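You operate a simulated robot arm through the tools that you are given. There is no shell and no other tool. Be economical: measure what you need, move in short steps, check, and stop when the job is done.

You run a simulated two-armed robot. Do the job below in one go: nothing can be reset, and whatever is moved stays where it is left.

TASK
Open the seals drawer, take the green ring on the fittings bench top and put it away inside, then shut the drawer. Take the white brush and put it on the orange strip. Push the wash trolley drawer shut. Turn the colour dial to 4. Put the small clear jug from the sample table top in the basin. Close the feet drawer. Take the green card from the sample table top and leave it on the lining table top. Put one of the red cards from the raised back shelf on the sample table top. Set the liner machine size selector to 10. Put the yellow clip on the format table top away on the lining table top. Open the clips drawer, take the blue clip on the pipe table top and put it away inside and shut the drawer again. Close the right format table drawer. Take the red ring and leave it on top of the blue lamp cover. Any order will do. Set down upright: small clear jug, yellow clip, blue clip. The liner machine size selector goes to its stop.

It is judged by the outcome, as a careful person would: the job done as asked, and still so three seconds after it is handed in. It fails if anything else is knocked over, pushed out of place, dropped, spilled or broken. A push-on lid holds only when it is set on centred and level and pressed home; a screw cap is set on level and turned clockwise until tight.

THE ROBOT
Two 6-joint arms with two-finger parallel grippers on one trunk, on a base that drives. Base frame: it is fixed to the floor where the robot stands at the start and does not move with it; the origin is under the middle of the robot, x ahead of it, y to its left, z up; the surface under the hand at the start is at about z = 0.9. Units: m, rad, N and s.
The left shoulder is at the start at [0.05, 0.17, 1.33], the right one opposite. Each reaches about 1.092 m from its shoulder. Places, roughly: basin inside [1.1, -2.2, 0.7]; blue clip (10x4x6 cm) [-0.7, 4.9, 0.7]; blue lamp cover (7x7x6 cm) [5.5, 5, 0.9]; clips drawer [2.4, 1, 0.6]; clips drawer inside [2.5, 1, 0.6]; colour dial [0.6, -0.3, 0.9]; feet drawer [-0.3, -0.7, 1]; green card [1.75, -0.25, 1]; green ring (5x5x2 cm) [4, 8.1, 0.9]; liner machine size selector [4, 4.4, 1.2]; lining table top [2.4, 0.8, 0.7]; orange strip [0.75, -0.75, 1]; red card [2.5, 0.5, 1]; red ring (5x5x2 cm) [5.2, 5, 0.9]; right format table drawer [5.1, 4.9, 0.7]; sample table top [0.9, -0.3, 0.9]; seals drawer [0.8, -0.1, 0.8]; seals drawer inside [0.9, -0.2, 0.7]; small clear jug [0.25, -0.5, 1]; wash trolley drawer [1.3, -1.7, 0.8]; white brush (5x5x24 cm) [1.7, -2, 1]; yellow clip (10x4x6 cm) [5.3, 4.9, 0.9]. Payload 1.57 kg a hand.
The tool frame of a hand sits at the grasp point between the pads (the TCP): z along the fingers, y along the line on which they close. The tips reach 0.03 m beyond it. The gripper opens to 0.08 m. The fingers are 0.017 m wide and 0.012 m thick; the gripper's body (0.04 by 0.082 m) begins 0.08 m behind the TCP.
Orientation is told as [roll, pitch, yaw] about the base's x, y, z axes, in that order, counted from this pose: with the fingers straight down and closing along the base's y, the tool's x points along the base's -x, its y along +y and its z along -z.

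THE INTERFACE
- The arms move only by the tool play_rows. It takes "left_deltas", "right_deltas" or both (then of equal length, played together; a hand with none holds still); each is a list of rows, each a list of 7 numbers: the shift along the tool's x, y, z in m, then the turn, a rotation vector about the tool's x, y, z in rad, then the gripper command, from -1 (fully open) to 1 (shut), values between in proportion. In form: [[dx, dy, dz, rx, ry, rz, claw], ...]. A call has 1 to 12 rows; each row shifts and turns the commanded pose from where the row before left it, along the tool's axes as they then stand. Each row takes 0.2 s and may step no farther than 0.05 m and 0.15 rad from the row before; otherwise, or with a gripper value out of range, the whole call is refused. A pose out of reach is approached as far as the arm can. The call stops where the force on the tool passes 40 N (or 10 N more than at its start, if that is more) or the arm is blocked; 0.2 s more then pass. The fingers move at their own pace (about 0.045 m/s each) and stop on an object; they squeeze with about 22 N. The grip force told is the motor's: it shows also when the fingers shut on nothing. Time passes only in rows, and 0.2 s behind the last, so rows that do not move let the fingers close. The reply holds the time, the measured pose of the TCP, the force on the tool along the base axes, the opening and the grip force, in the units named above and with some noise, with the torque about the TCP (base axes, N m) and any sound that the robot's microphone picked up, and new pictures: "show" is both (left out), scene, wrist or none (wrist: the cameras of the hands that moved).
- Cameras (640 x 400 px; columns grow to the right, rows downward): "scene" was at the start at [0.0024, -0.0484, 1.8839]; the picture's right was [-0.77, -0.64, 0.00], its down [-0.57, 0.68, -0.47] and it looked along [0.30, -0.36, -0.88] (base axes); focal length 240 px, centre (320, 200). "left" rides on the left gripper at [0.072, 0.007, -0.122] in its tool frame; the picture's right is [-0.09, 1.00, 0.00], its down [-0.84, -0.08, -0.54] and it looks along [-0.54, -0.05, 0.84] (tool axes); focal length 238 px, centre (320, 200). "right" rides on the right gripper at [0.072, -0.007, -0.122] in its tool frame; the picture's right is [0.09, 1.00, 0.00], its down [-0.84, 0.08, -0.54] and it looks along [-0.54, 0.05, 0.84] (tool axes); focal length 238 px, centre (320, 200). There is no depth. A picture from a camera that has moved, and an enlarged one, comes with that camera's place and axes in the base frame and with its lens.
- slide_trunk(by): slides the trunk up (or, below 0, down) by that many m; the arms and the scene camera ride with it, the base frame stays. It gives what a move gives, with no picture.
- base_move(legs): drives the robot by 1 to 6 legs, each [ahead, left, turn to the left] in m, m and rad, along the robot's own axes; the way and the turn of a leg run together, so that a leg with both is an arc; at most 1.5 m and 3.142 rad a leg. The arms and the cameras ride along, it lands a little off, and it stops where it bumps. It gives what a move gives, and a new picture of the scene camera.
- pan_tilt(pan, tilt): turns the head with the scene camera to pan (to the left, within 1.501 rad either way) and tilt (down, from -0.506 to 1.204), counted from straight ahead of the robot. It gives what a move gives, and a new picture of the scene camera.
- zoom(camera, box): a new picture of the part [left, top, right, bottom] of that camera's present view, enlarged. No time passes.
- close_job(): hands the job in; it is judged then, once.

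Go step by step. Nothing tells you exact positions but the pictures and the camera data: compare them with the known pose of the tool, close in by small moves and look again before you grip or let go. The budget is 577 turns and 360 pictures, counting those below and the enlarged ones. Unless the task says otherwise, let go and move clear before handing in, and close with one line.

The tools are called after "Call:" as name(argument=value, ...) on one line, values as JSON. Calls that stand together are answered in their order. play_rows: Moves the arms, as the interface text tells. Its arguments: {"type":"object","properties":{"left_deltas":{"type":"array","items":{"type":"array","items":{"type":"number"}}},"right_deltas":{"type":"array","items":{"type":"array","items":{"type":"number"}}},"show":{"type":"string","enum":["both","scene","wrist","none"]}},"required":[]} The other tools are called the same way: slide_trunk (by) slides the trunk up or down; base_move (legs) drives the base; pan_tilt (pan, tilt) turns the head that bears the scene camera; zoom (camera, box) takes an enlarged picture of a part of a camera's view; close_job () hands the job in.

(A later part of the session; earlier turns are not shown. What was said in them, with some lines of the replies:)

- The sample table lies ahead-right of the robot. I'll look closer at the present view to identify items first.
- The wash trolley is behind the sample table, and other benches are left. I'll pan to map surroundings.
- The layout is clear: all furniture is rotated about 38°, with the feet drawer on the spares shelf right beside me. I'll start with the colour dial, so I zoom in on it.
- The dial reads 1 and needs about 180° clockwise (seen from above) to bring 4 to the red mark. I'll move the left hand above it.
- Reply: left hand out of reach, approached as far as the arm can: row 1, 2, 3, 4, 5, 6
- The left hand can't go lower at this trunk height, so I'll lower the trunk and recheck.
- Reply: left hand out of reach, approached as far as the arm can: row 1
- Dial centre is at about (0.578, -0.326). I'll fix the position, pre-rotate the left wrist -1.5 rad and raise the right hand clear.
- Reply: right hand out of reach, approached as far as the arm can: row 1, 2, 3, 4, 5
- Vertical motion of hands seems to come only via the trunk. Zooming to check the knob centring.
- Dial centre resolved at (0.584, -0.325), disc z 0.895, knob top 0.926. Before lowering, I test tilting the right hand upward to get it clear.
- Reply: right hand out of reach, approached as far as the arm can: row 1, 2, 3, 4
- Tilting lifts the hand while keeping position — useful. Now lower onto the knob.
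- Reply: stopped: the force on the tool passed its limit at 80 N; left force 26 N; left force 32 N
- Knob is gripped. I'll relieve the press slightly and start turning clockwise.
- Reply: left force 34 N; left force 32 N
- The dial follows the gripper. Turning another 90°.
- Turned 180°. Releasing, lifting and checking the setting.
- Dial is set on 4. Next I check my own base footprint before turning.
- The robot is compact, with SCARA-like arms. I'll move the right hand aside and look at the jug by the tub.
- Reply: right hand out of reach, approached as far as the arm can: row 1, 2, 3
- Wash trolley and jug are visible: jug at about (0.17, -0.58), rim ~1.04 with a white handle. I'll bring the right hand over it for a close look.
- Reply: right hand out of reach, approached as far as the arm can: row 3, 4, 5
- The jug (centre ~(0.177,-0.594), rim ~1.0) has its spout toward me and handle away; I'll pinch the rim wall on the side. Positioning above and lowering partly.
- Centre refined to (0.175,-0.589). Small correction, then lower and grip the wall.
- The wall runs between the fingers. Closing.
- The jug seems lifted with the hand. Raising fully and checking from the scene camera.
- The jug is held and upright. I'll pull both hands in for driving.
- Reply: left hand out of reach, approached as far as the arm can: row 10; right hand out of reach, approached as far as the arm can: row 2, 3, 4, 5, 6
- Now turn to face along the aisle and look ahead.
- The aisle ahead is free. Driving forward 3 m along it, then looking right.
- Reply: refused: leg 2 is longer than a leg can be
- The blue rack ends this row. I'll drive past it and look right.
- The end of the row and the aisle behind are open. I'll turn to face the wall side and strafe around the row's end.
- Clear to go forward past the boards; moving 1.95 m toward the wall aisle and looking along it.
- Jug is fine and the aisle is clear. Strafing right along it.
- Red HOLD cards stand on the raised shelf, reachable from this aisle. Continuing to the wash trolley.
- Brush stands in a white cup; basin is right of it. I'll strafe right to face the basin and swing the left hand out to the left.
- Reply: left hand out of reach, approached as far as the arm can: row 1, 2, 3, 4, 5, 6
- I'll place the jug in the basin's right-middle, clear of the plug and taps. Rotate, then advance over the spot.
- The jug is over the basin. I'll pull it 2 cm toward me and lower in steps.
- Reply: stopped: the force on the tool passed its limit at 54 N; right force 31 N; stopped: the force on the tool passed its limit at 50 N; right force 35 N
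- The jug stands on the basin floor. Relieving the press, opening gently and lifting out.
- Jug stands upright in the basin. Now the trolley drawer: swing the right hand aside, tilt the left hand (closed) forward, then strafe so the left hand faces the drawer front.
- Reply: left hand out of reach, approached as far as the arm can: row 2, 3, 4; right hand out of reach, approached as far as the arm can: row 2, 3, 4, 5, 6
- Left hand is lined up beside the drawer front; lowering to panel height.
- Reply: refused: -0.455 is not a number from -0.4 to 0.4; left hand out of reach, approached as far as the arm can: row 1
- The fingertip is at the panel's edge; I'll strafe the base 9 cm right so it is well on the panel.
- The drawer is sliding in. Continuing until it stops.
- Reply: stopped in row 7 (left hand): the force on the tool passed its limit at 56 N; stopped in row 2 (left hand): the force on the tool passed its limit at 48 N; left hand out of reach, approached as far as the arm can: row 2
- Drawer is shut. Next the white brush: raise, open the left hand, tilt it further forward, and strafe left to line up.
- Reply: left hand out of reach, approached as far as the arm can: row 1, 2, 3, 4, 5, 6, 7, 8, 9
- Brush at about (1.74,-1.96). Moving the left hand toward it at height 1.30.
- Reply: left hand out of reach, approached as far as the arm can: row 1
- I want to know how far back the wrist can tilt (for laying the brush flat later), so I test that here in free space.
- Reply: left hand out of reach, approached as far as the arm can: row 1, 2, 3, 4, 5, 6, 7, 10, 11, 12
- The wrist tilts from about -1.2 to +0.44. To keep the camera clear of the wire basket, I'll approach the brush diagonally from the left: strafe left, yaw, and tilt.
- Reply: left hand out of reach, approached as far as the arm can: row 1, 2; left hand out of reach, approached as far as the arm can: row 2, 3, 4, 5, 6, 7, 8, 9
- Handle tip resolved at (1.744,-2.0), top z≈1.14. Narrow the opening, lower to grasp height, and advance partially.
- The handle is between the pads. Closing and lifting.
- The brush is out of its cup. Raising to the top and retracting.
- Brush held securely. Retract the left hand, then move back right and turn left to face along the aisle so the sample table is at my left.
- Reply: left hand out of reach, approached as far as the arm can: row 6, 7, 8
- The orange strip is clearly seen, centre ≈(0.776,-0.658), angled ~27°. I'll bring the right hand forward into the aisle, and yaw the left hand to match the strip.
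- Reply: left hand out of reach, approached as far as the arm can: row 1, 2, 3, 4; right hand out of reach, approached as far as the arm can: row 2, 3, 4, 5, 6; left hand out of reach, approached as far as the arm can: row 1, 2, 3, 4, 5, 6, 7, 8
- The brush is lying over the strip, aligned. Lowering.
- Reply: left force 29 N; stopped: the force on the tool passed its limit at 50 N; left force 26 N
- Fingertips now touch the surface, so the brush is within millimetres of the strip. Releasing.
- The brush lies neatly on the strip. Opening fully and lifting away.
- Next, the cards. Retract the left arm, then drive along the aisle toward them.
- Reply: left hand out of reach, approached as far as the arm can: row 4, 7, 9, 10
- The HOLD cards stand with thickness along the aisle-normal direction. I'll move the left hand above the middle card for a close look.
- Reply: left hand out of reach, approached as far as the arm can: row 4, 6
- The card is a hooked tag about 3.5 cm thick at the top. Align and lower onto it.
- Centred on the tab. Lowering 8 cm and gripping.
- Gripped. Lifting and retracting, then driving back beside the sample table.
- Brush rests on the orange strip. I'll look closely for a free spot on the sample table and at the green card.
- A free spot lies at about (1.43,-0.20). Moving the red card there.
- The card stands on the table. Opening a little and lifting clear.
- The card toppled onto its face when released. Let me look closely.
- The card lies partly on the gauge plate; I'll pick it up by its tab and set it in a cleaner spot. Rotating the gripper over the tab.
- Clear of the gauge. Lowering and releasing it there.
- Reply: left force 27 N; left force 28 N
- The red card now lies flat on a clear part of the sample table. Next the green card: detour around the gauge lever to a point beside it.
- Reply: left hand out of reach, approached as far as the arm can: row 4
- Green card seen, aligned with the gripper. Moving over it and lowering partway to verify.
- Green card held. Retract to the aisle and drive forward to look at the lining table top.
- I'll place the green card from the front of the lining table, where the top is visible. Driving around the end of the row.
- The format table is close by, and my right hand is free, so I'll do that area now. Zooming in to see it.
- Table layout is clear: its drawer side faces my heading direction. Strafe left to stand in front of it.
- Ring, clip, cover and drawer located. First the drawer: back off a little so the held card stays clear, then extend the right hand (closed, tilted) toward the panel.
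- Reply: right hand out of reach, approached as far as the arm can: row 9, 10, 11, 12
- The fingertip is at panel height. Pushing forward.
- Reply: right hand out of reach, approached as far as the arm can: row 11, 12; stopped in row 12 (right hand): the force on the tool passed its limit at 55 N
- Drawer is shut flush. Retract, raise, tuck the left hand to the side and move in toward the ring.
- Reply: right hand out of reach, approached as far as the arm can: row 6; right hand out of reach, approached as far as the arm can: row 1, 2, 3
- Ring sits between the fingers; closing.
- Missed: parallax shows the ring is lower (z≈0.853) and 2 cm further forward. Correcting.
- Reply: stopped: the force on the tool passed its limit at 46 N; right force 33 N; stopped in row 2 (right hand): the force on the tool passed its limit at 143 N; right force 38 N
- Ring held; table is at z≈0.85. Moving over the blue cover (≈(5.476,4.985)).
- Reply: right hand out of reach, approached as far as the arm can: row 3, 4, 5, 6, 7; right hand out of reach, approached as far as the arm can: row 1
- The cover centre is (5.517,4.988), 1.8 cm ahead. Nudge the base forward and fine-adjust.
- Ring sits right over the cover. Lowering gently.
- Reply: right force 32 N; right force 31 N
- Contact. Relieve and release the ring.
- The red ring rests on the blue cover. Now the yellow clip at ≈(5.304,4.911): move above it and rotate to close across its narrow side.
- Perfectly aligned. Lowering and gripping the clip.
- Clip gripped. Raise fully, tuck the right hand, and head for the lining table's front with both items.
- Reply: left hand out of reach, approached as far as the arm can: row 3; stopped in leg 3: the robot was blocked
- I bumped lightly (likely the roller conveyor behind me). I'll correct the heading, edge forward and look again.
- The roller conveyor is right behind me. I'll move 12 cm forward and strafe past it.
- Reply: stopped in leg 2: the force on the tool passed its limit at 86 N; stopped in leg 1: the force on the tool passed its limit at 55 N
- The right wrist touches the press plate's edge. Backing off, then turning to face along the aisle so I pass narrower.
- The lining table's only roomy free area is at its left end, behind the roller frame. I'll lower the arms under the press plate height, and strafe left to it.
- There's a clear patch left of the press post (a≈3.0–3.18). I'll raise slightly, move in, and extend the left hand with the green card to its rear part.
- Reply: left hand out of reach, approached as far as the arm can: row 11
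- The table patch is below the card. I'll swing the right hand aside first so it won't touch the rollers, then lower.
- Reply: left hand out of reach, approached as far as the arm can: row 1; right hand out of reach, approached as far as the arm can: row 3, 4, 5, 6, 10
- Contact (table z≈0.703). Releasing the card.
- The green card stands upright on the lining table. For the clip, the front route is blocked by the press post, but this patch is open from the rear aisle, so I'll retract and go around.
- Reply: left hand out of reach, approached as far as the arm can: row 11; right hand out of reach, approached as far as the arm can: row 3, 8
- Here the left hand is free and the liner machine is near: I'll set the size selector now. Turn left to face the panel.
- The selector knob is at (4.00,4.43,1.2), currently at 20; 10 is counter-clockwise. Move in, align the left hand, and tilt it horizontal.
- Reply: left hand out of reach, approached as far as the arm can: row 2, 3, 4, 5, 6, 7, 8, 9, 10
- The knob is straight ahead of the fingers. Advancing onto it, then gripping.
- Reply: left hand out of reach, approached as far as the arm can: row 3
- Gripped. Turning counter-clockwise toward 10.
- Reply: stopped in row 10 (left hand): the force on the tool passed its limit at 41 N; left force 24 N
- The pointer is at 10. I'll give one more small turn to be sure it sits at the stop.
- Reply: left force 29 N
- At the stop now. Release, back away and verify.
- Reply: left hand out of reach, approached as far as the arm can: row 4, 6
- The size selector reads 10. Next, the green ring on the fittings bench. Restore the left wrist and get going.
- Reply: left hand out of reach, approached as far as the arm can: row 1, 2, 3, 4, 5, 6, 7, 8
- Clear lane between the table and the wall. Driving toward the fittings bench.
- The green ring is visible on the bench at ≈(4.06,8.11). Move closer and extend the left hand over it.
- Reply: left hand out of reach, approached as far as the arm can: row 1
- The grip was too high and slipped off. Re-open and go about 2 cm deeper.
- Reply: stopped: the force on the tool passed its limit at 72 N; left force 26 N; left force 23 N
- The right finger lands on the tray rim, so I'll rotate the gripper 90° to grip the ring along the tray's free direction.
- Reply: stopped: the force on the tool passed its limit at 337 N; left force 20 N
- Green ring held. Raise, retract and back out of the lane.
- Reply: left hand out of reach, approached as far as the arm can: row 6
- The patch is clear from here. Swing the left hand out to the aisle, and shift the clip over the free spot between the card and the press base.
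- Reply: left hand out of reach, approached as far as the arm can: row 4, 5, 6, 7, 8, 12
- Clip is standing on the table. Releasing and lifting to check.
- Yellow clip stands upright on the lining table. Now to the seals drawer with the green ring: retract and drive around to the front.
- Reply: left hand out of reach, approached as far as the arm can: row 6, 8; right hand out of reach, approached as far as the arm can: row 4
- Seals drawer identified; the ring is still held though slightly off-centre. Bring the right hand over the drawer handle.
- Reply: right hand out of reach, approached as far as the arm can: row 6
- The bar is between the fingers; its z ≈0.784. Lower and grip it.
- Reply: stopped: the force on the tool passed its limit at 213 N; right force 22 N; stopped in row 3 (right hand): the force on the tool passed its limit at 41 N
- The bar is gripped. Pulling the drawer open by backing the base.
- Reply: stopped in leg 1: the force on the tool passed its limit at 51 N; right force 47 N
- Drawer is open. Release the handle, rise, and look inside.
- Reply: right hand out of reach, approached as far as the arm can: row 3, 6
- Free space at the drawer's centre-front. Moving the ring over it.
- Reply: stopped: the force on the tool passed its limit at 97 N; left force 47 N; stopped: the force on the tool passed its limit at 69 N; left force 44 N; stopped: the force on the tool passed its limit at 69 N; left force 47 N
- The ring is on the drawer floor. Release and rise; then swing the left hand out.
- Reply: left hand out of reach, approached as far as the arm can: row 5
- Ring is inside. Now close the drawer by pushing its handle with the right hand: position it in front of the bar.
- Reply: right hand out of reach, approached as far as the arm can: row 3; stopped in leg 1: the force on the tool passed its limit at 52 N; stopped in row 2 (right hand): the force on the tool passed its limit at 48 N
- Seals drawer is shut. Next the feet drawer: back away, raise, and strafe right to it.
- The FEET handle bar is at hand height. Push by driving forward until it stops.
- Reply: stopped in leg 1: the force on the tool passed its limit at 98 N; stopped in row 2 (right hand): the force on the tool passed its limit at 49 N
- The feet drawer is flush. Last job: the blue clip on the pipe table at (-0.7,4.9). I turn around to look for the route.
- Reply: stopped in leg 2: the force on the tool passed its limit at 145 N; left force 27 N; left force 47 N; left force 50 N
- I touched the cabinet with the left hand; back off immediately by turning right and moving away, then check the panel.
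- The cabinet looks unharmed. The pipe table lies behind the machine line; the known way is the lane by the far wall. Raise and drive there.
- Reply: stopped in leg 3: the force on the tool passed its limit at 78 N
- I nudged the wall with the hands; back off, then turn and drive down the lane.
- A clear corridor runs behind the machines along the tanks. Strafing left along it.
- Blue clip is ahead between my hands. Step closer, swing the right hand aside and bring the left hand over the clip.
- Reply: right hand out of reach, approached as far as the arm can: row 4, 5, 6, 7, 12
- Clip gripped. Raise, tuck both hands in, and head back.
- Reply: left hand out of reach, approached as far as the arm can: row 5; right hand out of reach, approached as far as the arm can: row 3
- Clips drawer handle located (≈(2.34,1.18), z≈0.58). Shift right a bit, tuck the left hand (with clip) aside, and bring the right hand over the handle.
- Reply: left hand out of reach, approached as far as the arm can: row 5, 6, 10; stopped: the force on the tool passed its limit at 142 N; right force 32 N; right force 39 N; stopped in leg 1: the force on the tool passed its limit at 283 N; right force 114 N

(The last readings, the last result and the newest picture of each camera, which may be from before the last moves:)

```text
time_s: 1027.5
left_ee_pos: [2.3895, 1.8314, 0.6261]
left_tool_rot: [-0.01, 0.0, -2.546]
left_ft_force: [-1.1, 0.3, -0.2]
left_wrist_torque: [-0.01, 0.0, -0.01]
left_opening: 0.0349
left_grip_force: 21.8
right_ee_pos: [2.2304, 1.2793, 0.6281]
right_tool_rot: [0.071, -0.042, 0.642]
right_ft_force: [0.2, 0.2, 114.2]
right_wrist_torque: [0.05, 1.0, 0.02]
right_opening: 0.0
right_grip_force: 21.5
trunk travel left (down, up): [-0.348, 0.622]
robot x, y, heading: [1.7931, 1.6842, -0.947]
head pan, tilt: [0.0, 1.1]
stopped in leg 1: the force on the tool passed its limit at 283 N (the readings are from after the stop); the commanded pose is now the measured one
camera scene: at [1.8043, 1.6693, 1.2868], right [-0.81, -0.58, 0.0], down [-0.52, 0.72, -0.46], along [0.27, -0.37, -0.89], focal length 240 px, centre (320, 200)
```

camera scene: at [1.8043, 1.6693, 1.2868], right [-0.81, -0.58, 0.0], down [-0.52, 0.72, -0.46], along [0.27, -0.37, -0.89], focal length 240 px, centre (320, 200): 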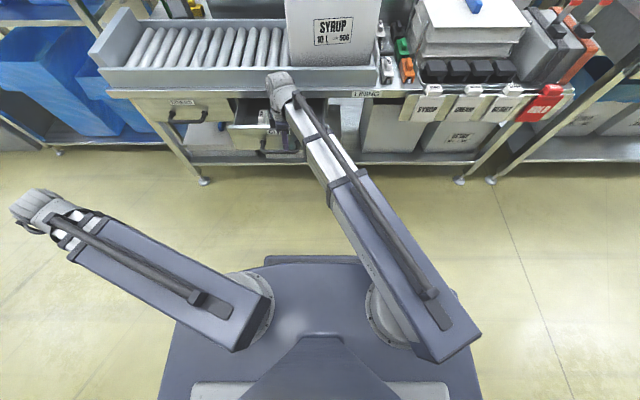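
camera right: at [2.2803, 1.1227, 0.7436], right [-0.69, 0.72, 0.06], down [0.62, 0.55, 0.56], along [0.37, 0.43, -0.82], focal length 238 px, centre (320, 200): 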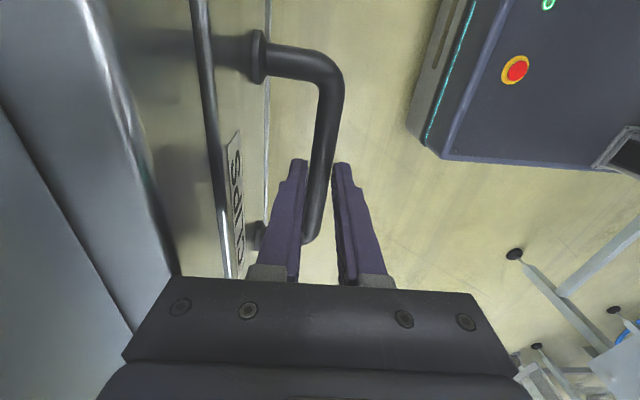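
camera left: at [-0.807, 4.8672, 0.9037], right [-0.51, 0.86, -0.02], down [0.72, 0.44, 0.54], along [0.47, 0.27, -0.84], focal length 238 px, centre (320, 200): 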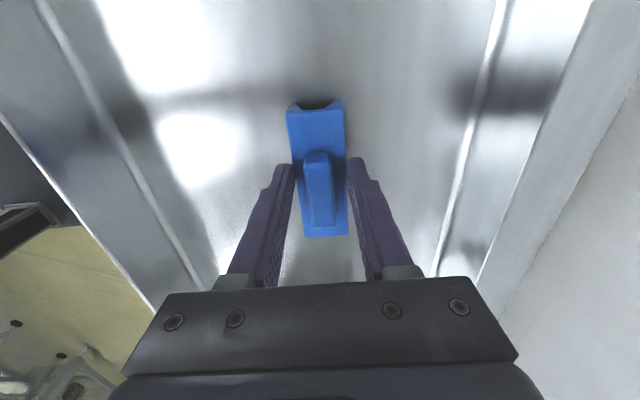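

The grip slid off after opening part way. Rise and look.

Call:
slide_trunk(by=0.15)

Call:
play_rows(right_deltas=[[0, 0, 0, 0, 0, 0, 0]], show="wrist")

Call:
zoom(camera="scene", box=[180, 60, 380, 200])

```text
time_s: 1029.2
left_ee_pos: [2.3925, 1.8285, 0.7729]
left_tool_rot: [-0.018, -0.001, -2.547]
left_ft_force: [-0.1, -0.1, 0.2]
left_wrist_torque: [-0.01, 0.02, -0.03]
left_opening: 0.0346
left_grip_force: 21.8
right_ee_pos: [2.2341, 1.2787, 0.7742]
right_tool_rot: [0.072, -0.04, 0.639]
right_ft_force: [-0.3, 0.5, 0.5]
right_wrist_torque: [0.01, -0.03, -0.01]
right_opening: 0.0
right_grip_force: 21.5
trunk travel left (down, up): [-0.498, 0.472]
robot x, y, heading: [1.7946, 1.6822, -0.95]
head pan, tilt: [0.0, 1.1]
```

```text
time_s: 1029.6
left_ee_pos: [2.3924, 1.8297, 0.773]
left_tool_rot: [-0.017, -0.002, -2.548]
left_ft_force: [0.3, -0.3, 0.1]
left_wrist_torque: [0.03, 0.04, -0.01]
left_opening: 0.035
left_grip_force: 22.0
right_ee_pos: [2.2336, 1.2766, 0.7735]
right_tool_rot: [0.074, -0.041, 0.642]
right_ft_force: [-1.0, -0.7, 0.4]
right_wrist_torque: [-0.02, 0.02, 0.05]
right_opening: 0.0319
right_grip_force: 0.0
trunk travel left (down, up): [-0.498, 0.472]
robot x, y, heading: [1.7972, 1.6849, -0.948]
head pan, tilt: [0.0, 1.1]
camera right: at [2.1807, 1.2187, 0.8926], right [-0.67, 0.74, 0.07], down [0.63, 0.52, 0.58], along [0.39, 0.43, -0.81], focal length 238 px, centre (320, 200)
```

right: 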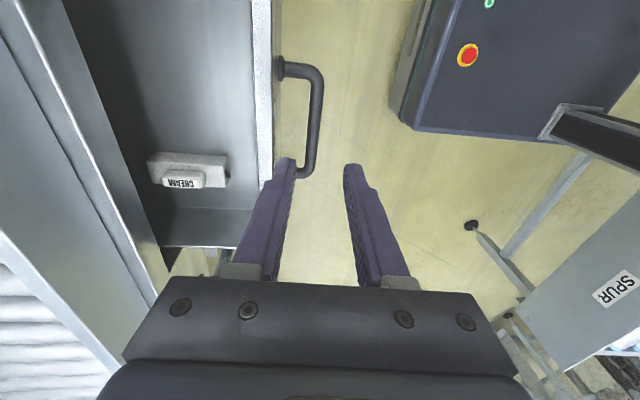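

```text
2.86 times, centred on (280, 130) of scene
camera zoom: at [1.8097, 1.6644, 1.4358], right [-0.81, -0.58, 0.0], down [-0.52, 0.72, -0.45], along [0.26, -0.37, -0.89], focal length 684 px, centre (434, 400)
```

zoom: 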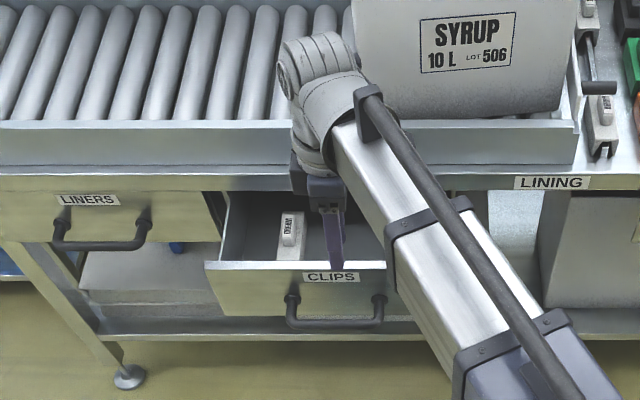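

Opened about 13 cm. Regrip the bar deeper and pull further.

Call:
play_rows(right_deltas=[[0, 0.006, 0, 0, 0, 0, 0], [0, 0, 0, 0, 0, 0, 0]], show="none")

Call:
slide_trunk(by=-0.178)

Call:
play_rows(right_deltas=[[0, 0, 0, 0, 0, 0, 1], [0, 0, 0, 0, 0, 0, 1], [0, 0, 0, 0, 0, 0, 1]], show="none")

Call:
base_move(legs=[[-0.12, 0, 0.03]])

```text
time_s: 1030.2
left_ee_pos: [2.3941, 1.8297, 0.7738]
left_tool_rot: [-0.017, -0.003, -2.546]
left_ft_force: [-0.5, -0.5, 0.0]
left_wrist_torque: [-0.02, -0.01, 0.02]
left_opening: 0.035
left_grip_force: 22.5
right_ee_pos: [2.2287, 1.2833, 0.7728]
right_tool_rot: [0.073, -0.04, 0.64]
right_ft_force: [-1.0, -0.2, -0.2]
right_wrist_torque: [0.02, 0.02, 0.02]
right_opening: 0.04
right_grip_force: 0.0
trunk travel left (down, up): [-0.498, 0.472]
robot x, y, heading: [1.7962, 1.6818, -0.947]
head pan, tilt: [0.0, 1.1]
```

```text
time_s: 1032.2
left_ee_pos: [2.3914, 1.8292, 0.5951]
left_tool_rot: [-0.018, -0.002, -2.546]
left_ft_force: [-0.2, 0.1, -1.0]
left_wrist_torque: [0.01, -0.01, -0.05]
left_opening: 0.035
left_grip_force: 22.1
right_ee_pos: [2.2302, 1.2834, 0.5958]
right_tool_rot: [0.073, -0.041, 0.641]
right_ft_force: [0.1, -0.2, -0.7]
right_wrist_torque: [0.06, -0.01, 0.03]
right_opening: 0.0401
right_grip_force: 0.1
trunk travel left (down, up): [-0.32, 0.65]
robot x, y, heading: [1.7977, 1.6832, -0.945]
head pan, tilt: [0.0, 1.1]
```

```text
time_s: 1033.0
left_ee_pos: [2.3917, 1.8286, 0.5949]
left_tool_rot: [-0.018, -0.003, -2.546]
left_ft_force: [-0.2, 0.1, 0.5]
left_wrist_torque: [-0.02, 0.01, 0.0]
left_opening: 0.0351
left_grip_force: 21.7
right_ee_pos: [2.2311, 1.2814, 0.5956]
right_tool_rot: [0.074, -0.039, 0.64]
right_ft_force: [0.3, -0.2, 0.7]
right_wrist_torque: [-0.05, 0.02, -0.4]
right_opening: 0.016
right_grip_force: 27.0
trunk travel left (down, up): [-0.32, 0.65]
robot x, y, heading: [1.7953, 1.6823, -0.944]
head pan, tilt: [0.0, 1.1]
```

```text
time_s: 1033.7
left_ee_pos: [2.3918, 1.8282, 0.5943]
left_tool_rot: [-0.018, -0.001, -2.547]
left_ft_force: [1.0, -0.3, -0.8]
left_wrist_torque: [0.03, 0.02, 0.01]
left_opening: 0.0348
left_grip_force: 21.6
right_ee_pos: [2.2289, 1.2834, 0.5953]
right_tool_rot: [0.072, -0.043, 0.639]
right_ft_force: [0.2, 0.8, -0.4]
right_wrist_torque: [-0.1, 0.2, -0.52]
right_opening: 0.0159
right_grip_force: 31.5
trunk travel left (down, up): [-0.32, 0.65]
robot x, y, heading: [1.7936, 1.6852, -0.95]
head pan, tilt: [0.0, 1.1]
stopped in leg 1: the robot was blocked; the commanded pose is now the measured one
camera scene: at [1.8089, 1.6645, 1.2578], right [-0.81, -0.58, 0.0], down [-0.52, 0.73, -0.45], along [0.26, -0.37, -0.89], focal length 240 px, centre (320, 200)
```

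scene: 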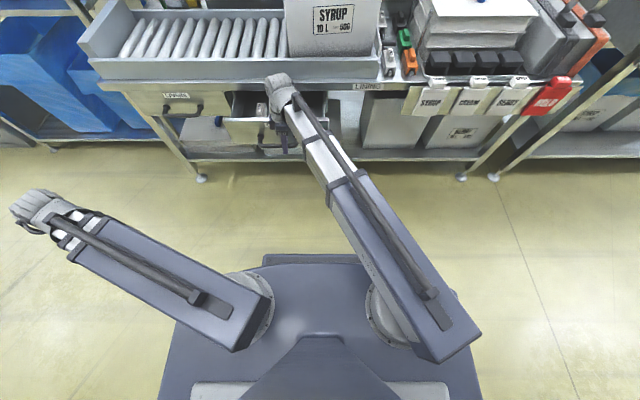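

The base is blocked behind by the conveyor, so I pull the drawer further with the arm.

Call:
play_rows(right_deltas=[[0, 0.02, 0, 0, 0, 0, 1], [0, 0.02, 0, 0, 0, 0, 1], [0, 0.02, 0, 0, 0, 0, 1], [0, 0.02, 0, 0, 0, 0, 1], [0, 0.02, 0, 0, 0, 0, 1]], show="scene")

```text
time_s: 1034.9
left_ee_pos: [2.3926, 1.8299, 0.5937]
left_tool_rot: [-0.017, -0.001, -2.551]
left_ft_force: [1.0, 0.0, -0.8]
left_wrist_torque: [-0.03, -0.01, 0.01]
left_opening: 0.0347
left_grip_force: 22.3
right_ee_pos: [2.1688, 1.3654, 0.595]
right_tool_rot: [0.073, -0.046, 0.64]
right_ft_force: [10.0, 7.9, -0.3]
right_wrist_torque: [-0.02, 0.14, -0.5]
right_opening: 0.0159
right_grip_force: 31.0
right hand out of reach, approached as far as the arm can: row 3
trunk travel left (down, up): [-0.32, 0.65]
robot x, y, heading: [1.7947, 1.6819, -0.945]
head pan, tilt: [0.0, 1.1]
camera scene: at [1.8095, 1.6649, 1.2578], right [-0.81, -0.58, 0.0], down [-0.52, 0.72, -0.45], along [0.26, -0.37, -0.89], focal length 240 px, centre (320, 200)
```

scene: 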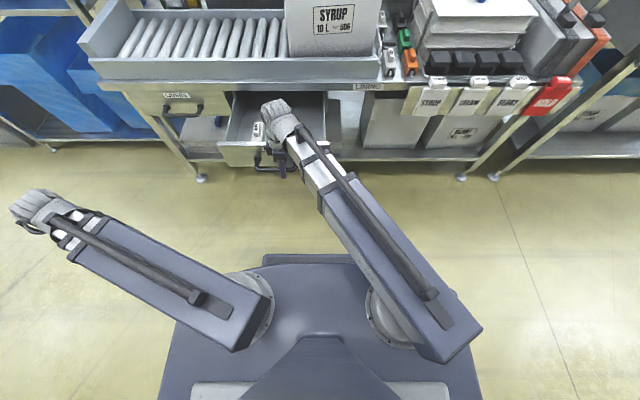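

Call:
play_rows(right_deltas=[[0, 0, 0, 0, 0, 0, 0], [0, 0, 0, 0, 0, 0, 0], [0, 0, 0, 0, 0, 0, 0]], show="none")

Call:
slide_trunk(by=0.3)

Call:
play_rows(right_deltas=[[0.045, 0, 0, 0, 0, 0, 0], [0.045, 0, 0, 0, 0, 0, 0], [0.045, 0, 0, 0, 0, 0, 0], [0.045, 0, 0, 0, 0, 0, 0], [0.045, 0, 0, 0, 0, 0, 0], [0.045, 0, 0, 0, 0, 0, 0], [0.045, 0, 0, 0, 0, 0, 0], [0.045, 0, 0, 0, 0, 0, 0], [0.045, 0, 0, 0, 0, 0, 0]], show="scene")

Call:
zoom(camera="scene", box=[200, 70, 380, 200])

```text
time_s: 1035.7
left_ee_pos: [2.3917, 1.8271, 0.5946]
left_tool_rot: [-0.016, -0.001, -2.547]
left_ft_force: [0.7, -0.4, 0.7]
left_wrist_torque: [0.02, 0.0, 0.0]
left_opening: 0.0348
left_grip_force: 22.3
right_ee_pos: [2.1684, 1.3638, 0.5951]
right_tool_rot: [0.072, -0.042, 0.639]
right_ft_force: [-0.1, 0.6, -0.7]
right_wrist_torque: [0.03, -0.01, -0.01]
right_opening: 0.0401
right_grip_force: 0.1
trunk travel left (down, up): [-0.32, 0.65]
robot x, y, heading: [1.7951, 1.6798, -0.953]
head pan, tilt: [0.0, 1.1]
```

```text
time_s: 1038.7
left_ee_pos: [2.3924, 1.8276, 0.8946]
left_tool_rot: [-0.016, -0.002, -2.549]
left_ft_force: [0.5, 0.9, -0.8]
left_wrist_torque: [0.01, 0.04, 0.03]
left_opening: 0.0348
left_grip_force: 22.3
right_ee_pos: [2.169, 1.3637, 0.8969]
right_tool_rot: [0.075, -0.043, 0.64]
right_ft_force: [0.2, -0.1, -0.7]
right_wrist_torque: [0.03, 0.01, -0.03]
right_opening: 0.04
right_grip_force: 0.1
trunk travel left (down, up): [-0.62, 0.35]
robot x, y, heading: [1.7952, 1.6824, -0.956]
head pan, tilt: [0.0, 1.1]
```

```text
time_s: 1040.7
left_ee_pos: [2.3917, 1.8277, 0.8949]
left_tool_rot: [-0.018, -0.002, -2.548]
left_ft_force: [-0.2, 0.5, -0.4]
left_wrist_torque: [-0.01, 0.03, 0.03]
left_opening: 0.035
left_grip_force: 22.0
right_ee_pos: [1.8432, 1.1224, 0.8947]
right_tool_rot: [0.074, -0.044, 0.641]
right_ft_force: [0.7, 0.0, 0.1]
right_wrist_torque: [0.0, -0.01, -0.03]
right_opening: 0.0401
right_grip_force: 0.0
right hand out of reach, approached as far as the arm can: row 2, 4, 6, 9
trunk travel left (down, up): [-0.62, 0.35]
robot x, y, heading: [1.7939, 1.6854, -0.95]
head pan, tilt: [0.0, 1.1]
camera scene: at [1.8086, 1.6642, 1.5578], right [-0.81, -0.58, 0.0], down [-0.52, 0.73, -0.45], along [0.26, -0.37, -0.89], focal length 240 px, centre (320, 200)
```

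scene: 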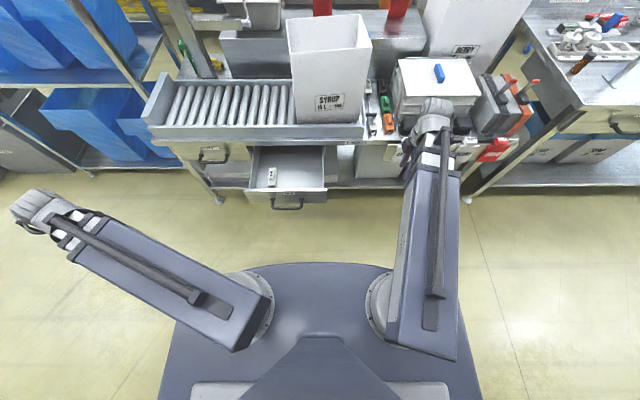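

```text
3.08 times, centred on (290, 135) of scene
camera zoom: at [1.8086, 1.6642, 1.5578], right [-0.81, -0.58, 0.0], down [-0.52, 0.73, -0.45], along [0.26, -0.37, -0.89], focal length 737 px, centre (412, 400)
```

zoom: 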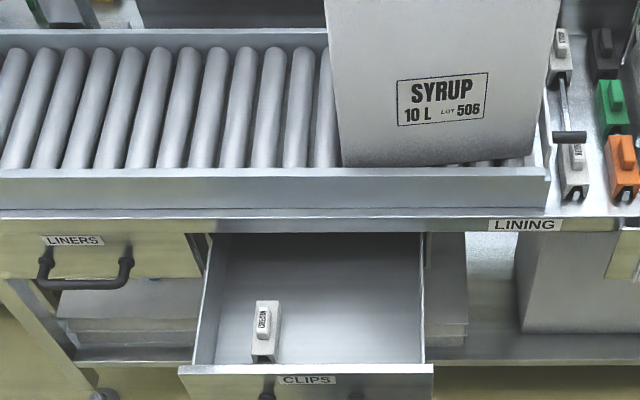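

Drawer is well open with free space. Moving the clip over it with the left hand.

Call:
play_rows(left_deltas=[[-0.0341, 0.0308, 0, 0, 0, 0, 1], [-0.0341, 0.0308, 0, 0, 0, 0, 1], [-0.0341, 0.0308, 0, 0, 0, 0, 1], [-0.0341, 0.0308, 0, 0, 0, 0, 1], [-0.0341, 0.0308, 0, 0, 0, 0, 1], [-0.0341, 0.0308, 0, 0, 0, 0, 1], [-0.0341, 0.0308, 0, 0, 0, 0, 1]], show="none")

Call:
play_rows(left_deltas=[[-0.0341, 0.0308, 0, 0, 0, 0, 1], [-0.0341, 0.0308, 0, 0, 0, 0, 1], [-0.0341, 0.0308, 0, 0, 0, 0, 1], [-0.0341, 0.0308, 0, 0, 0, 0, 1], [-0.0341, 0.0308, 0, 0, 0, 0, 1], [-0.0341, 0.0308, 0, 0, 0, 0, 1], [-0.0341, 0.0308, 0, 0, 0, 0, 1]], show="wrist")

```text
time_s: 1042.3
left_ee_pos: [2.3212, 1.5147, 0.8952]
left_tool_rot: [-0.019, -0.002, -2.549]
left_ft_force: [-0.4, 0.6, -0.4]
left_wrist_torque: [0.02, 0.0, 0.01]
left_opening: 0.0349
left_grip_force: 22.0
left hand out of reach, approached as far as the arm can: row 3, 5
right_ee_pos: [1.8428, 1.1225, 0.8955]
right_tool_rot: [0.072, -0.044, 0.64]
right_ft_force: [0.3, -0.5, 0.6]
right_wrist_torque: [0.02, 0.01, -0.02]
right_opening: 0.0398
right_grip_force: 0.2
trunk travel left (down, up): [-0.62, 0.35]
robot x, y, heading: [1.7962, 1.6854, -0.948]
head pan, tilt: [0.0, 1.1]
```

```text
time_s: 1043.9
left_ee_pos: [2.2409, 1.2041, 0.8945]
left_tool_rot: [-0.017, -0.002, -2.549]
left_ft_force: [-0.6, 0.1, -0.3]
left_wrist_torque: [0.02, -0.03, 0.04]
left_opening: 0.035
left_grip_force: 22.5
left hand out of reach, approached as far as the arm can: row 6
right_ee_pos: [1.8428, 1.1226, 0.8944]
right_tool_rot: [0.073, -0.043, 0.639]
right_ft_force: [0.0, -0.2, -0.2]
right_wrist_torque: [0.03, -0.02, -0.04]
right_opening: 0.0401
right_grip_force: 0.1
trunk travel left (down, up): [-0.62, 0.35]
robot x, y, heading: [1.7914, 1.6828, -0.945]
head pan, tilt: [0.0, 1.1]
camera left: at [2.3076, 1.2365, 1.0173], right [0.48, -0.88, -0.02], down [-0.73, -0.41, 0.54], along [-0.48, -0.25, -0.84], focal length 238 px, centre (320, 200)
```

left: 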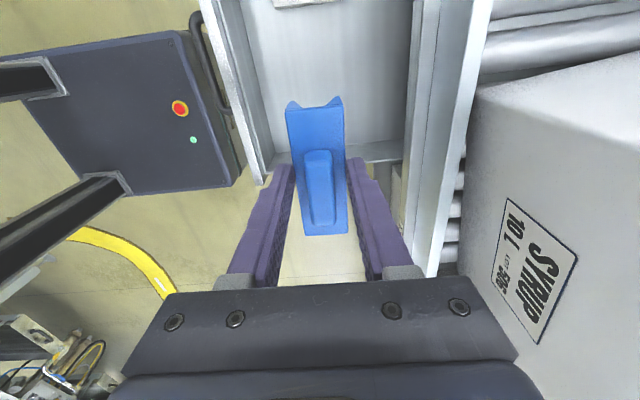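

Call:
slide_trunk(by=-0.28)

Call:
play_rows(left_deltas=[[0, 0, 0, 0, 0, 0, 1]], show="wrist")

```text
time_s: 1046.7
left_ee_pos: [2.2426, 1.2042, 0.6142]
left_tool_rot: [-0.018, -0.001, -2.549]
left_ft_force: [-0.4, 1.3, 0.3]
left_wrist_torque: [0.0, 0.05, 0.01]
left_opening: 0.0348
left_grip_force: 22.5
right_ee_pos: [1.8443, 1.1232, 0.6145]
right_tool_rot: [0.075, -0.043, 0.639]
right_ft_force: [-1.3, -0.4, -0.2]
right_wrist_torque: [-0.02, 0.01, -0.01]
right_opening: 0.04
right_grip_force: 0.1
trunk travel left (down, up): [-0.34, 0.63]
robot x, y, heading: [1.7929, 1.6829, -0.957]
head pan, tilt: [0.0, 1.1]
```

```text
time_s: 1047.1
left_ee_pos: [2.2426, 1.2035, 0.6147]
left_tool_rot: [-0.016, -0.002, -2.548]
left_ft_force: [0.0, -0.8, 1.1]
left_wrist_torque: [-0.02, 0.1, 0.0]
left_opening: 0.0349
left_grip_force: 21.6
right_ee_pos: [1.8432, 1.1214, 0.615]
right_tool_rot: [0.073, -0.043, 0.64]
right_ft_force: [-1.2, 0.4, -0.2]
right_wrist_torque: [0.02, 0.0, 0.03]
right_opening: 0.0403
right_grip_force: 0.1
trunk travel left (down, up): [-0.34, 0.63]
robot x, y, heading: [1.7959, 1.6824, -0.956]
head pan, tilt: [0.0, 1.1]
camera left: at [2.3076, 1.2376, 0.7376], right [0.48, -0.88, -0.02], down [-0.73, -0.41, 0.54], along [-0.48, -0.25, -0.84], focal length 238 px, centre (320, 200)
```

left: 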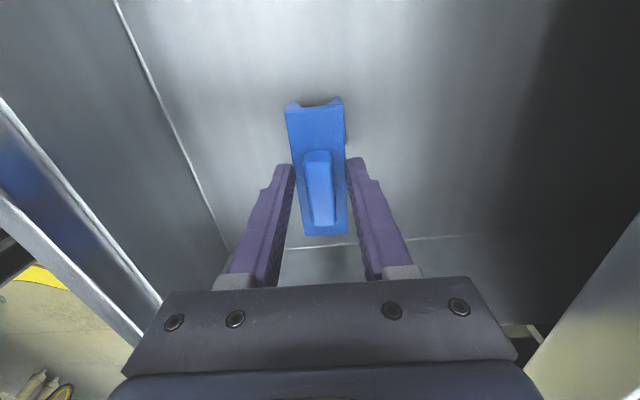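

Call:
slide_trunk(by=-0.006)

Call:
slide_trunk(by=-0.006)

```text
time_s: 1047.5
left_ee_pos: [2.2424, 1.2035, 0.613]
left_tool_rot: [-0.014, 0.0, -2.55]
left_ft_force: [-1.1, -0.1, 28.5]
left_wrist_torque: [-0.12, -0.12, -0.01]
left_opening: 0.0352
left_grip_force: 21.8
right_ee_pos: [1.8418, 1.1229, 0.6141]
right_tool_rot: [0.071, -0.044, 0.64]
right_ft_force: [-0.1, 0.5, 0.9]
right_wrist_torque: [-0.03, 0.0, 0.02]
right_opening: 0.0399
right_grip_force: 0.1
trunk travel left (down, up): [-0.337, 0.633]
robot x, y, heading: [1.7954, 1.6788, -0.95]
head pan, tilt: [0.0, 1.1]
stopped: the force on the tool passed its limit at 50 N (the readings are from after the stop); the commanded pose is now the measured one
```

```text
time_s: 1047.8
left_ee_pos: [2.2427, 1.2044, 0.6106]
left_tool_rot: [-0.014, -0.001, -2.55]
left_ft_force: [0.0, -0.3, 6.2]
left_wrist_torque: [0.03, -0.08, -0.01]
left_opening: 0.0356
left_grip_force: 22.0
right_ee_pos: [1.843, 1.1224, 0.611]
right_tool_rot: [0.073, -0.042, 0.64]
right_ft_force: [0.2, -0.2, -0.4]
right_wrist_torque: [0.0, -0.01, -0.01]
right_opening: 0.0398
right_grip_force: 0.1
trunk travel left (down, up): [-0.336, 0.634]
robot x, y, heading: [1.791, 1.6839, -0.951]
head pan, tilt: [0.0, 1.1]
stopped: the force on the tool passed its limit at 59 N (the readings are from after the stop); the commanded pose is now the measured one
```

Clip sits on the drawer floor. Release, rise and check.

Call:
play_rows(left_deltas=[[0, 0, 0, 0, 0, 0, 0.0], [0, 0, 0, 0, 0, 0, -0.2], [0, 0, 0, 0, 0, 0, -0.3]], show="none")

Call:
slide_trunk(by=0.26)

Call:
play_rows(left_deltas=[[0, 0, 0, 0, 0, 0, -0.3]], show="wrist")

```text
time_s: 1048.7
left_ee_pos: [2.243, 1.2046, 0.6117]
left_tool_rot: [-0.015, 0.0, -2.549]
left_ft_force: [0.5, 0.0, 0.1]
left_wrist_torque: [0.01, -0.01, -0.01]
left_opening: 0.0521
left_grip_force: 0.0
right_ee_pos: [1.8435, 1.122, 0.6123]
right_tool_rot: [0.074, -0.043, 0.638]
right_ft_force: [-0.4, 0.4, 1.1]
right_wrist_torque: [-0.03, 0.01, -0.01]
right_opening: 0.0401
right_grip_force: 0.1
trunk travel left (down, up): [-0.336, 0.634]
robot x, y, heading: [1.7947, 1.6795, -0.955]
head pan, tilt: [0.0, 1.1]
```

```text
time_s: 1051.3
left_ee_pos: [2.2427, 1.2032, 0.8708]
left_tool_rot: [-0.016, 0.001, -2.547]
left_ft_force: [0.9, 0.2, -0.1]
left_wrist_torque: [0.0, 0.01, 0.02]
left_opening: 0.0521
left_grip_force: 0.1
right_ee_pos: [1.843, 1.1229, 0.8728]
right_tool_rot: [0.074, -0.044, 0.639]
right_ft_force: [-1.6, 0.8, 0.9]
right_wrist_torque: [-0.01, 0.0, 0.01]
right_opening: 0.0399
right_grip_force: 0.1
trunk travel left (down, up): [-0.596, 0.374]
robot x, y, heading: [1.7951, 1.6843, -0.955]
head pan, tilt: [0.0, 1.1]
```

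```text
time_s: 1051.7
left_ee_pos: [2.2428, 1.2042, 0.8701]
left_tool_rot: [-0.017, 0.0, -2.547]
left_ft_force: [-0.6, 0.6, 0.4]
left_wrist_torque: [0.0, -0.01, 0.01]
left_opening: 0.0518
left_grip_force: 0.1
right_ee_pos: [1.8439, 1.1228, 0.8724]
right_tool_rot: [0.073, -0.044, 0.639]
right_ft_force: [0.2, 0.1, 0.4]
right_wrist_torque: [0.02, 0.0, -0.04]
right_opening: 0.0401
right_grip_force: 0.0
trunk travel left (down, up): [-0.596, 0.374]
robot x, y, heading: [1.7928, 1.6782, -0.951]
head pan, tilt: [0.0, 1.1]
camera left: at [2.308, 1.2372, 0.9938], right [0.48, -0.88, -0.02], down [-0.73, -0.41, 0.54], along [-0.48, -0.25, -0.84], focal length 238 px, centre (320, 200)
```

left: 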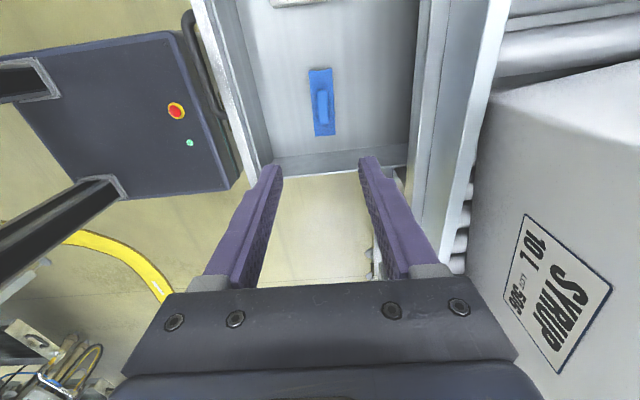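

Blue clip is upright in the drawer. Clear the left hand, then bring the right hand in front of the handle.

Call:
play_rows(left_deltas=[[0.0341, -0.0308, 0, 0, 0, 0, 1], [0.0341, -0.0308, 0, 0, 0, 0, 1], [0.0341, -0.0308, 0, 0, 0, 0, 1], [0.0341, -0.0308, 0, 0, 0, 0, 1], [0.0341, -0.0308, 0, 0, 0, 0, 1], [0.0341, -0.0308, 0, 0, 0, 0, 1], [0.0341, -0.0308, 0, 0, 0, 0, 1], [0.0341, -0.0308, 0, 0, 0, 0, 1], [0.0341, -0.0308, 0, 0, 0, 0, 1], [0.0341, -0.0308, 0, 0, 0, 0, 1], [0.0341, -0.0308, 0, 0, 0, 0, 1], [0.0341, -0.0308, 0, 0, 0, 0, 1]], show="none")

Call:
play_rows(right_deltas=[[-0.0463, 0.008, 0, 0, 0, 0, 1], [-0.0463, 0.008, 0, 0, 0, 0, 1], [-0.0463, 0.008, 0, 0, 0, 0, 1], [-0.0463, 0.008, 0, 0, 0, 0, 1], [-0.0463, 0.008, 0, 0, 0, 0, 1], [-0.0463, 0.008, 0, 0, 0, 0, 1], [-0.0463, 0.008, 0, 0, 0, 0, 1], [-0.0463, 0.008, 0, 0, 0, 0, 1]], show="wrist")

```text
time_s: 1054.3
left_ee_pos: [2.3789, 1.7374, 0.871]
left_tool_rot: [-0.017, -0.001, -2.55]
left_ft_force: [0.5, -0.4, -0.2]
left_wrist_torque: [0.01, -0.01, -0.02]
left_opening: 0.0001
left_grip_force: 21.5
left hand out of reach, approached as far as the arm can: row 5, 10
right_ee_pos: [1.8433, 1.1224, 0.8719]
right_tool_rot: [0.074, -0.044, 0.64]
right_ft_force: [-0.1, 0.1, -0.1]
right_wrist_torque: [0.01, 0.0, 0.01]
right_opening: 0.04
right_grip_force: 0.1
trunk travel left (down, up): [-0.596, 0.374]
robot x, y, heading: [1.7953, 1.6795, -0.955]
head pan, tilt: [0.0, 1.1]
```

```text
time_s: 1056.1
left_ee_pos: [2.3788, 1.7387, 0.871]
left_tool_rot: [-0.016, 0.001, -2.547]
left_ft_force: [0.5, 0.3, 0.3]
left_wrist_torque: [0.01, 0.0, -0.04]
left_opening: 0.0002
left_grip_force: 21.3
right_ee_pos: [2.1026, 1.3964, 0.8722]
right_tool_rot: [0.073, -0.042, 0.641]
right_ft_force: [-0.3, -0.8, -0.7]
right_wrist_torque: [-0.05, -0.01, 0.0]
right_opening: 0.0004
right_grip_force: 21.5
right hand out of reach, approached as far as the arm can: row 2, 3, 5, 7
trunk travel left (down, up): [-0.596, 0.374]
robot x, y, heading: [1.7957, 1.6793, -0.951]
head pan, tilt: [0.0, 1.1]
camera right: at [2.0487, 1.3375, 0.9907], right [-0.67, 0.74, 0.07], down [0.63, 0.51, 0.58], along [0.4, 0.43, -0.81], focal length 238 px, centre (320, 200)
```

right: 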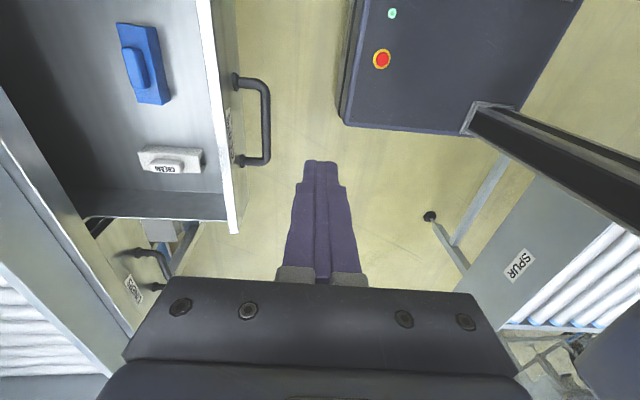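

Call:
play_rows(right_deltas=[[-0.04, 0, 0, 0, 0, 0, 1], [0, 0, 0, 0, 0, 0, 1]], show="none")

Call:
slide_trunk(by=-0.282)

Call:
base_move(legs=[[0.33, 0, 0.02]])

Call:
play_rows(right_deltas=[[0, -0.008, 0, 0, 0, 0, 1], [0, -0.008, 0, 0, 0, 0, 1]], show="wrist")

```text
time_s: 1056.7
left_ee_pos: [2.3785, 1.7381, 0.8703]
left_tool_rot: [-0.016, 0.0, -2.549]
left_ft_force: [0.3, -0.8, -0.7]
left_wrist_torque: [-0.01, -0.01, -0.01]
left_opening: 0.0
left_grip_force: 21.3
right_ee_pos: [2.1328, 1.4199, 0.872]
right_tool_rot: [0.074, -0.044, 0.638]
right_ft_force: [0.0, 0.2, 0.0]
right_wrist_torque: [-0.03, 0.01, 0.01]
right_opening: 0.0
right_grip_force: 21.0
right hand out of reach, approached as far as the arm can: row 1
trunk travel left (down, up): [-0.596, 0.374]
robot x, y, heading: [1.7932, 1.6782, -0.95]
head pan, tilt: [0.0, 1.1]
```

```text
time_s: 1059.6
left_ee_pos: [2.3773, 1.7366, 0.5892]
left_tool_rot: [-0.014, 0.001, -2.549]
left_ft_force: [0.0, -0.6, -0.7]
left_wrist_torque: [-0.04, 0.01, 0.04]
left_opening: 0.0001
left_grip_force: 21.9
right_ee_pos: [2.1338, 1.4199, 0.5897]
right_tool_rot: [0.072, -0.044, 0.639]
right_ft_force: [0.2, 0.3, 0.1]
right_wrist_torque: [0.01, -0.03, 0.06]
right_opening: 0.0
right_grip_force: 21.9
trunk travel left (down, up): [-0.314, 0.656]
robot x, y, heading: [1.7917, 1.6812, -0.953]
head pan, tilt: [0.0, 1.1]
```

```text
time_s: 1061.6
left_ee_pos: [2.5571, 1.502, 0.5894]
left_tool_rot: [-0.014, 0.0, -2.531]
left_ft_force: [-0.6, 0.3, -0.1]
left_wrist_torque: [0.02, 0.0, 0.02]
left_opening: 0.0003
left_grip_force: 21.0
right_ee_pos: [2.3114, 1.187, 0.5902]
right_tool_rot: [0.096, -0.045, 0.661]
right_ft_force: [-0.9, 3.2, 6.9]
right_wrist_torque: [-0.12, 0.0, -0.05]
right_opening: 0.0
right_grip_force: 21.2
trunk travel left (down, up): [-0.314, 0.656]
robot x, y, heading: [1.9749, 1.4374, -0.933]
head pan, tilt: [0.0, 1.1]
stopped in leg 1: the force on the tool passed its limit at 65 N (the readings are from after the stop); the commanded pose is now the measured one
camera scene: at [1.9878, 1.4192, 1.252], right [-0.8, -0.6, 0.0], down [-0.53, 0.72, -0.45], along [0.27, -0.36, -0.89], focal length 240 px, centre (320, 200)
```

scene: 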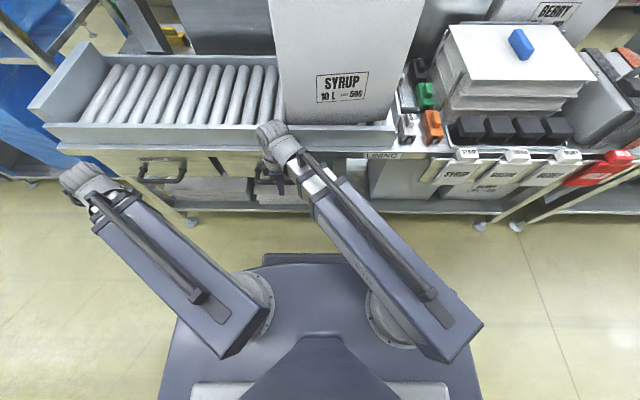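

```text
time_s: 1062.1
left_ee_pos: [2.5557, 1.5035, 0.5899]
left_tool_rot: [-0.013, 0.001, -2.529]
left_ft_force: [-0.1, -0.3, 0.1]
left_wrist_torque: [0.0, 0.01, 0.01]
left_opening: 0.0001
left_grip_force: 21.0
right_ee_pos: [2.3122, 1.1858, 0.5919]
right_tool_rot: [0.109, -0.046, 0.665]
right_ft_force: [-2.8, 4.4, 24.6]
right_wrist_torque: [-0.42, -0.09, -0.07]
right_opening: 0.0
right_grip_force: 21.4
trunk travel left (down, up): [-0.314, 0.656]
robot x, y, heading: [1.9707, 1.4339, -0.932]
head pan, tilt: [0.0, 1.1]
stopped in row 2 (right hand): the force on the tool passed its limit at 48 N (the readings are from after the stop); the commanded pose is now the measured one
camera right: at [2.2627, 1.1221, 0.7097], right [-0.69, 0.72, 0.1], down [0.63, 0.52, 0.58], along [0.37, 0.47, -0.81], focal length 238 px, centre (320, 200)
```

right: 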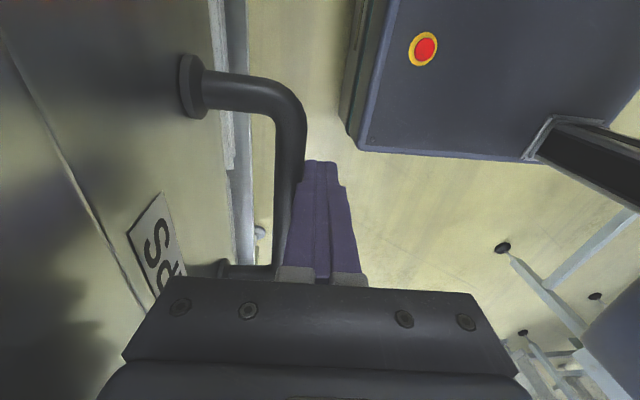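

The clips drawer is closed. Back away, raise and take a final look.

Call:
base_move(legs=[[-0.12, 0, 0]])

Call:
slide_trunk(by=0.4)

Call:
pan_tilt(pan=-0.2, tilt=0.8)

Call:
zoom(camera="scene", box=[120, 60, 420, 260])

```text
time_s: 1063.3
left_ee_pos: [2.4845, 1.5973, 0.5892]
left_tool_rot: [-0.015, -0.001, -2.529]
left_ft_force: [0.5, -0.4, 0.3]
left_wrist_torque: [0.01, 0.01, 0.03]
left_opening: 0.0
left_grip_force: 20.9
right_ee_pos: [2.2439, 1.2807, 0.5894]
right_tool_rot: [0.107, -0.045, 0.667]
right_ft_force: [0.7, 0.1, -0.3]
right_wrist_torque: [0.01, 0.03, -0.01]
right_opening: 0.0
right_grip_force: 21.6
trunk travel left (down, up): [-0.314, 0.656]
robot x, y, heading: [1.904, 1.5331, -0.927]
head pan, tilt: [0.0, 1.1]
camera scene: at [1.9175, 1.514, 1.252], right [-0.8, -0.6, 0.0], down [-0.53, 0.71, -0.45], along [0.27, -0.36, -0.89], focal length 240 px, centre (320, 200)
```

scene: 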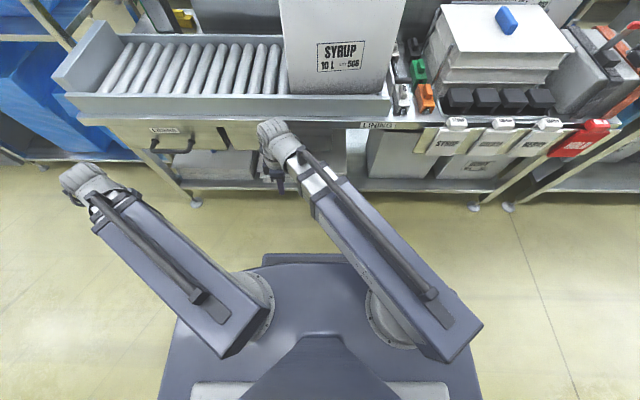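

```text
time_s: 1067.2
left_ee_pos: [2.4848, 1.5984, 0.9898]
left_tool_rot: [-0.016, 0.0, -2.529]
left_ft_force: [-0.3, 0.5, -0.5]
left_wrist_torque: [-0.02, -0.03, -0.01]
left_opening: 0.0
left_grip_force: 21.0
right_ee_pos: [2.2428, 1.2803, 0.9901]
right_tool_rot: [0.107, -0.045, 0.666]
right_ft_force: [0.5, 0.5, -0.4]
right_wrist_torque: [0.0, 0.03, -0.02]
right_opening: 0.0003
right_grip_force: 21.3
trunk travel left (down, up): [-0.714, 0.256]
robot x, y, heading: [1.8994, 1.5313, -0.927]
head pan, tilt: [0.0, 1.1]
```

```text
time_s: 1068.0
left_ee_pos: [2.4848, 1.5988, 0.9895]
left_tool_rot: [-0.015, 0.0, -2.529]
left_ft_force: [0.7, -0.1, -0.7]
left_wrist_torque: [0.02, 0.01, 0.01]
left_opening: 0.0
left_grip_force: 20.8
right_ee_pos: [2.2433, 1.2801, 0.9904]
right_tool_rot: [0.107, -0.045, 0.665]
right_ft_force: [0.0, 0.1, 0.0]
right_wrist_torque: [0.03, -0.01, 0.02]
right_opening: 0.0
right_grip_force: 21.5
trunk travel left (down, up): [-0.714, 0.256]
robot x, y, heading: [1.9004, 1.5322, -0.926]
head pan, tilt: [-0.201, 0.799]
camera scene: at [1.9141, 1.4918, 1.6737], right [-0.9, -0.43, 0.0], down [-0.31, 0.65, -0.7], along [0.3, -0.63, -0.72], focal length 240 px, centre (320, 200)
```

scene: 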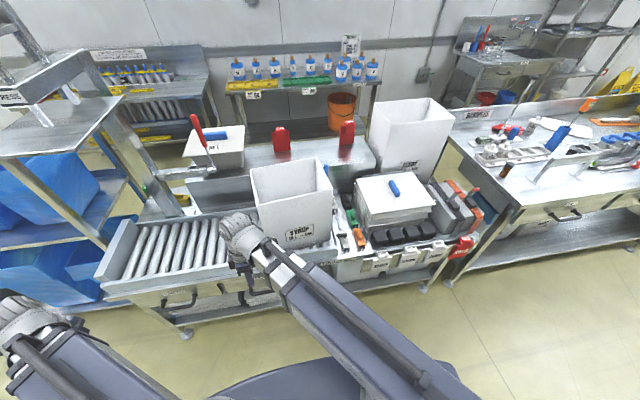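

```text
2.00 times, centred on (270, 160) of scene
camera zoom: at [1.9141, 1.4918, 1.6737], right [-0.9, -0.43, 0.0], down [-0.31, 0.65, -0.7], along [0.3, -0.63, -0.72], focal length 479 px, centre (420, 280)
```

zoom: 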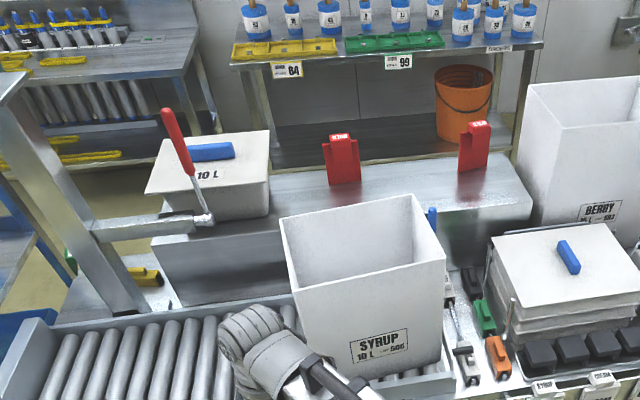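

I see the drawers shut, the yellow clip and green card on the lining table, the red card on the sample table, and both hands clear. I'm handing the job in.

Call:
close_job()

```text
The job is handed in.
```

I finished every step in the task and handed the job in, with both hands empty and clear. The red card lies flat on the sample table because it fell over when I first set it down. I also bumped the roller conveyor, the press plate, the control cabinet and a wall while driving, with no damage that I could see.
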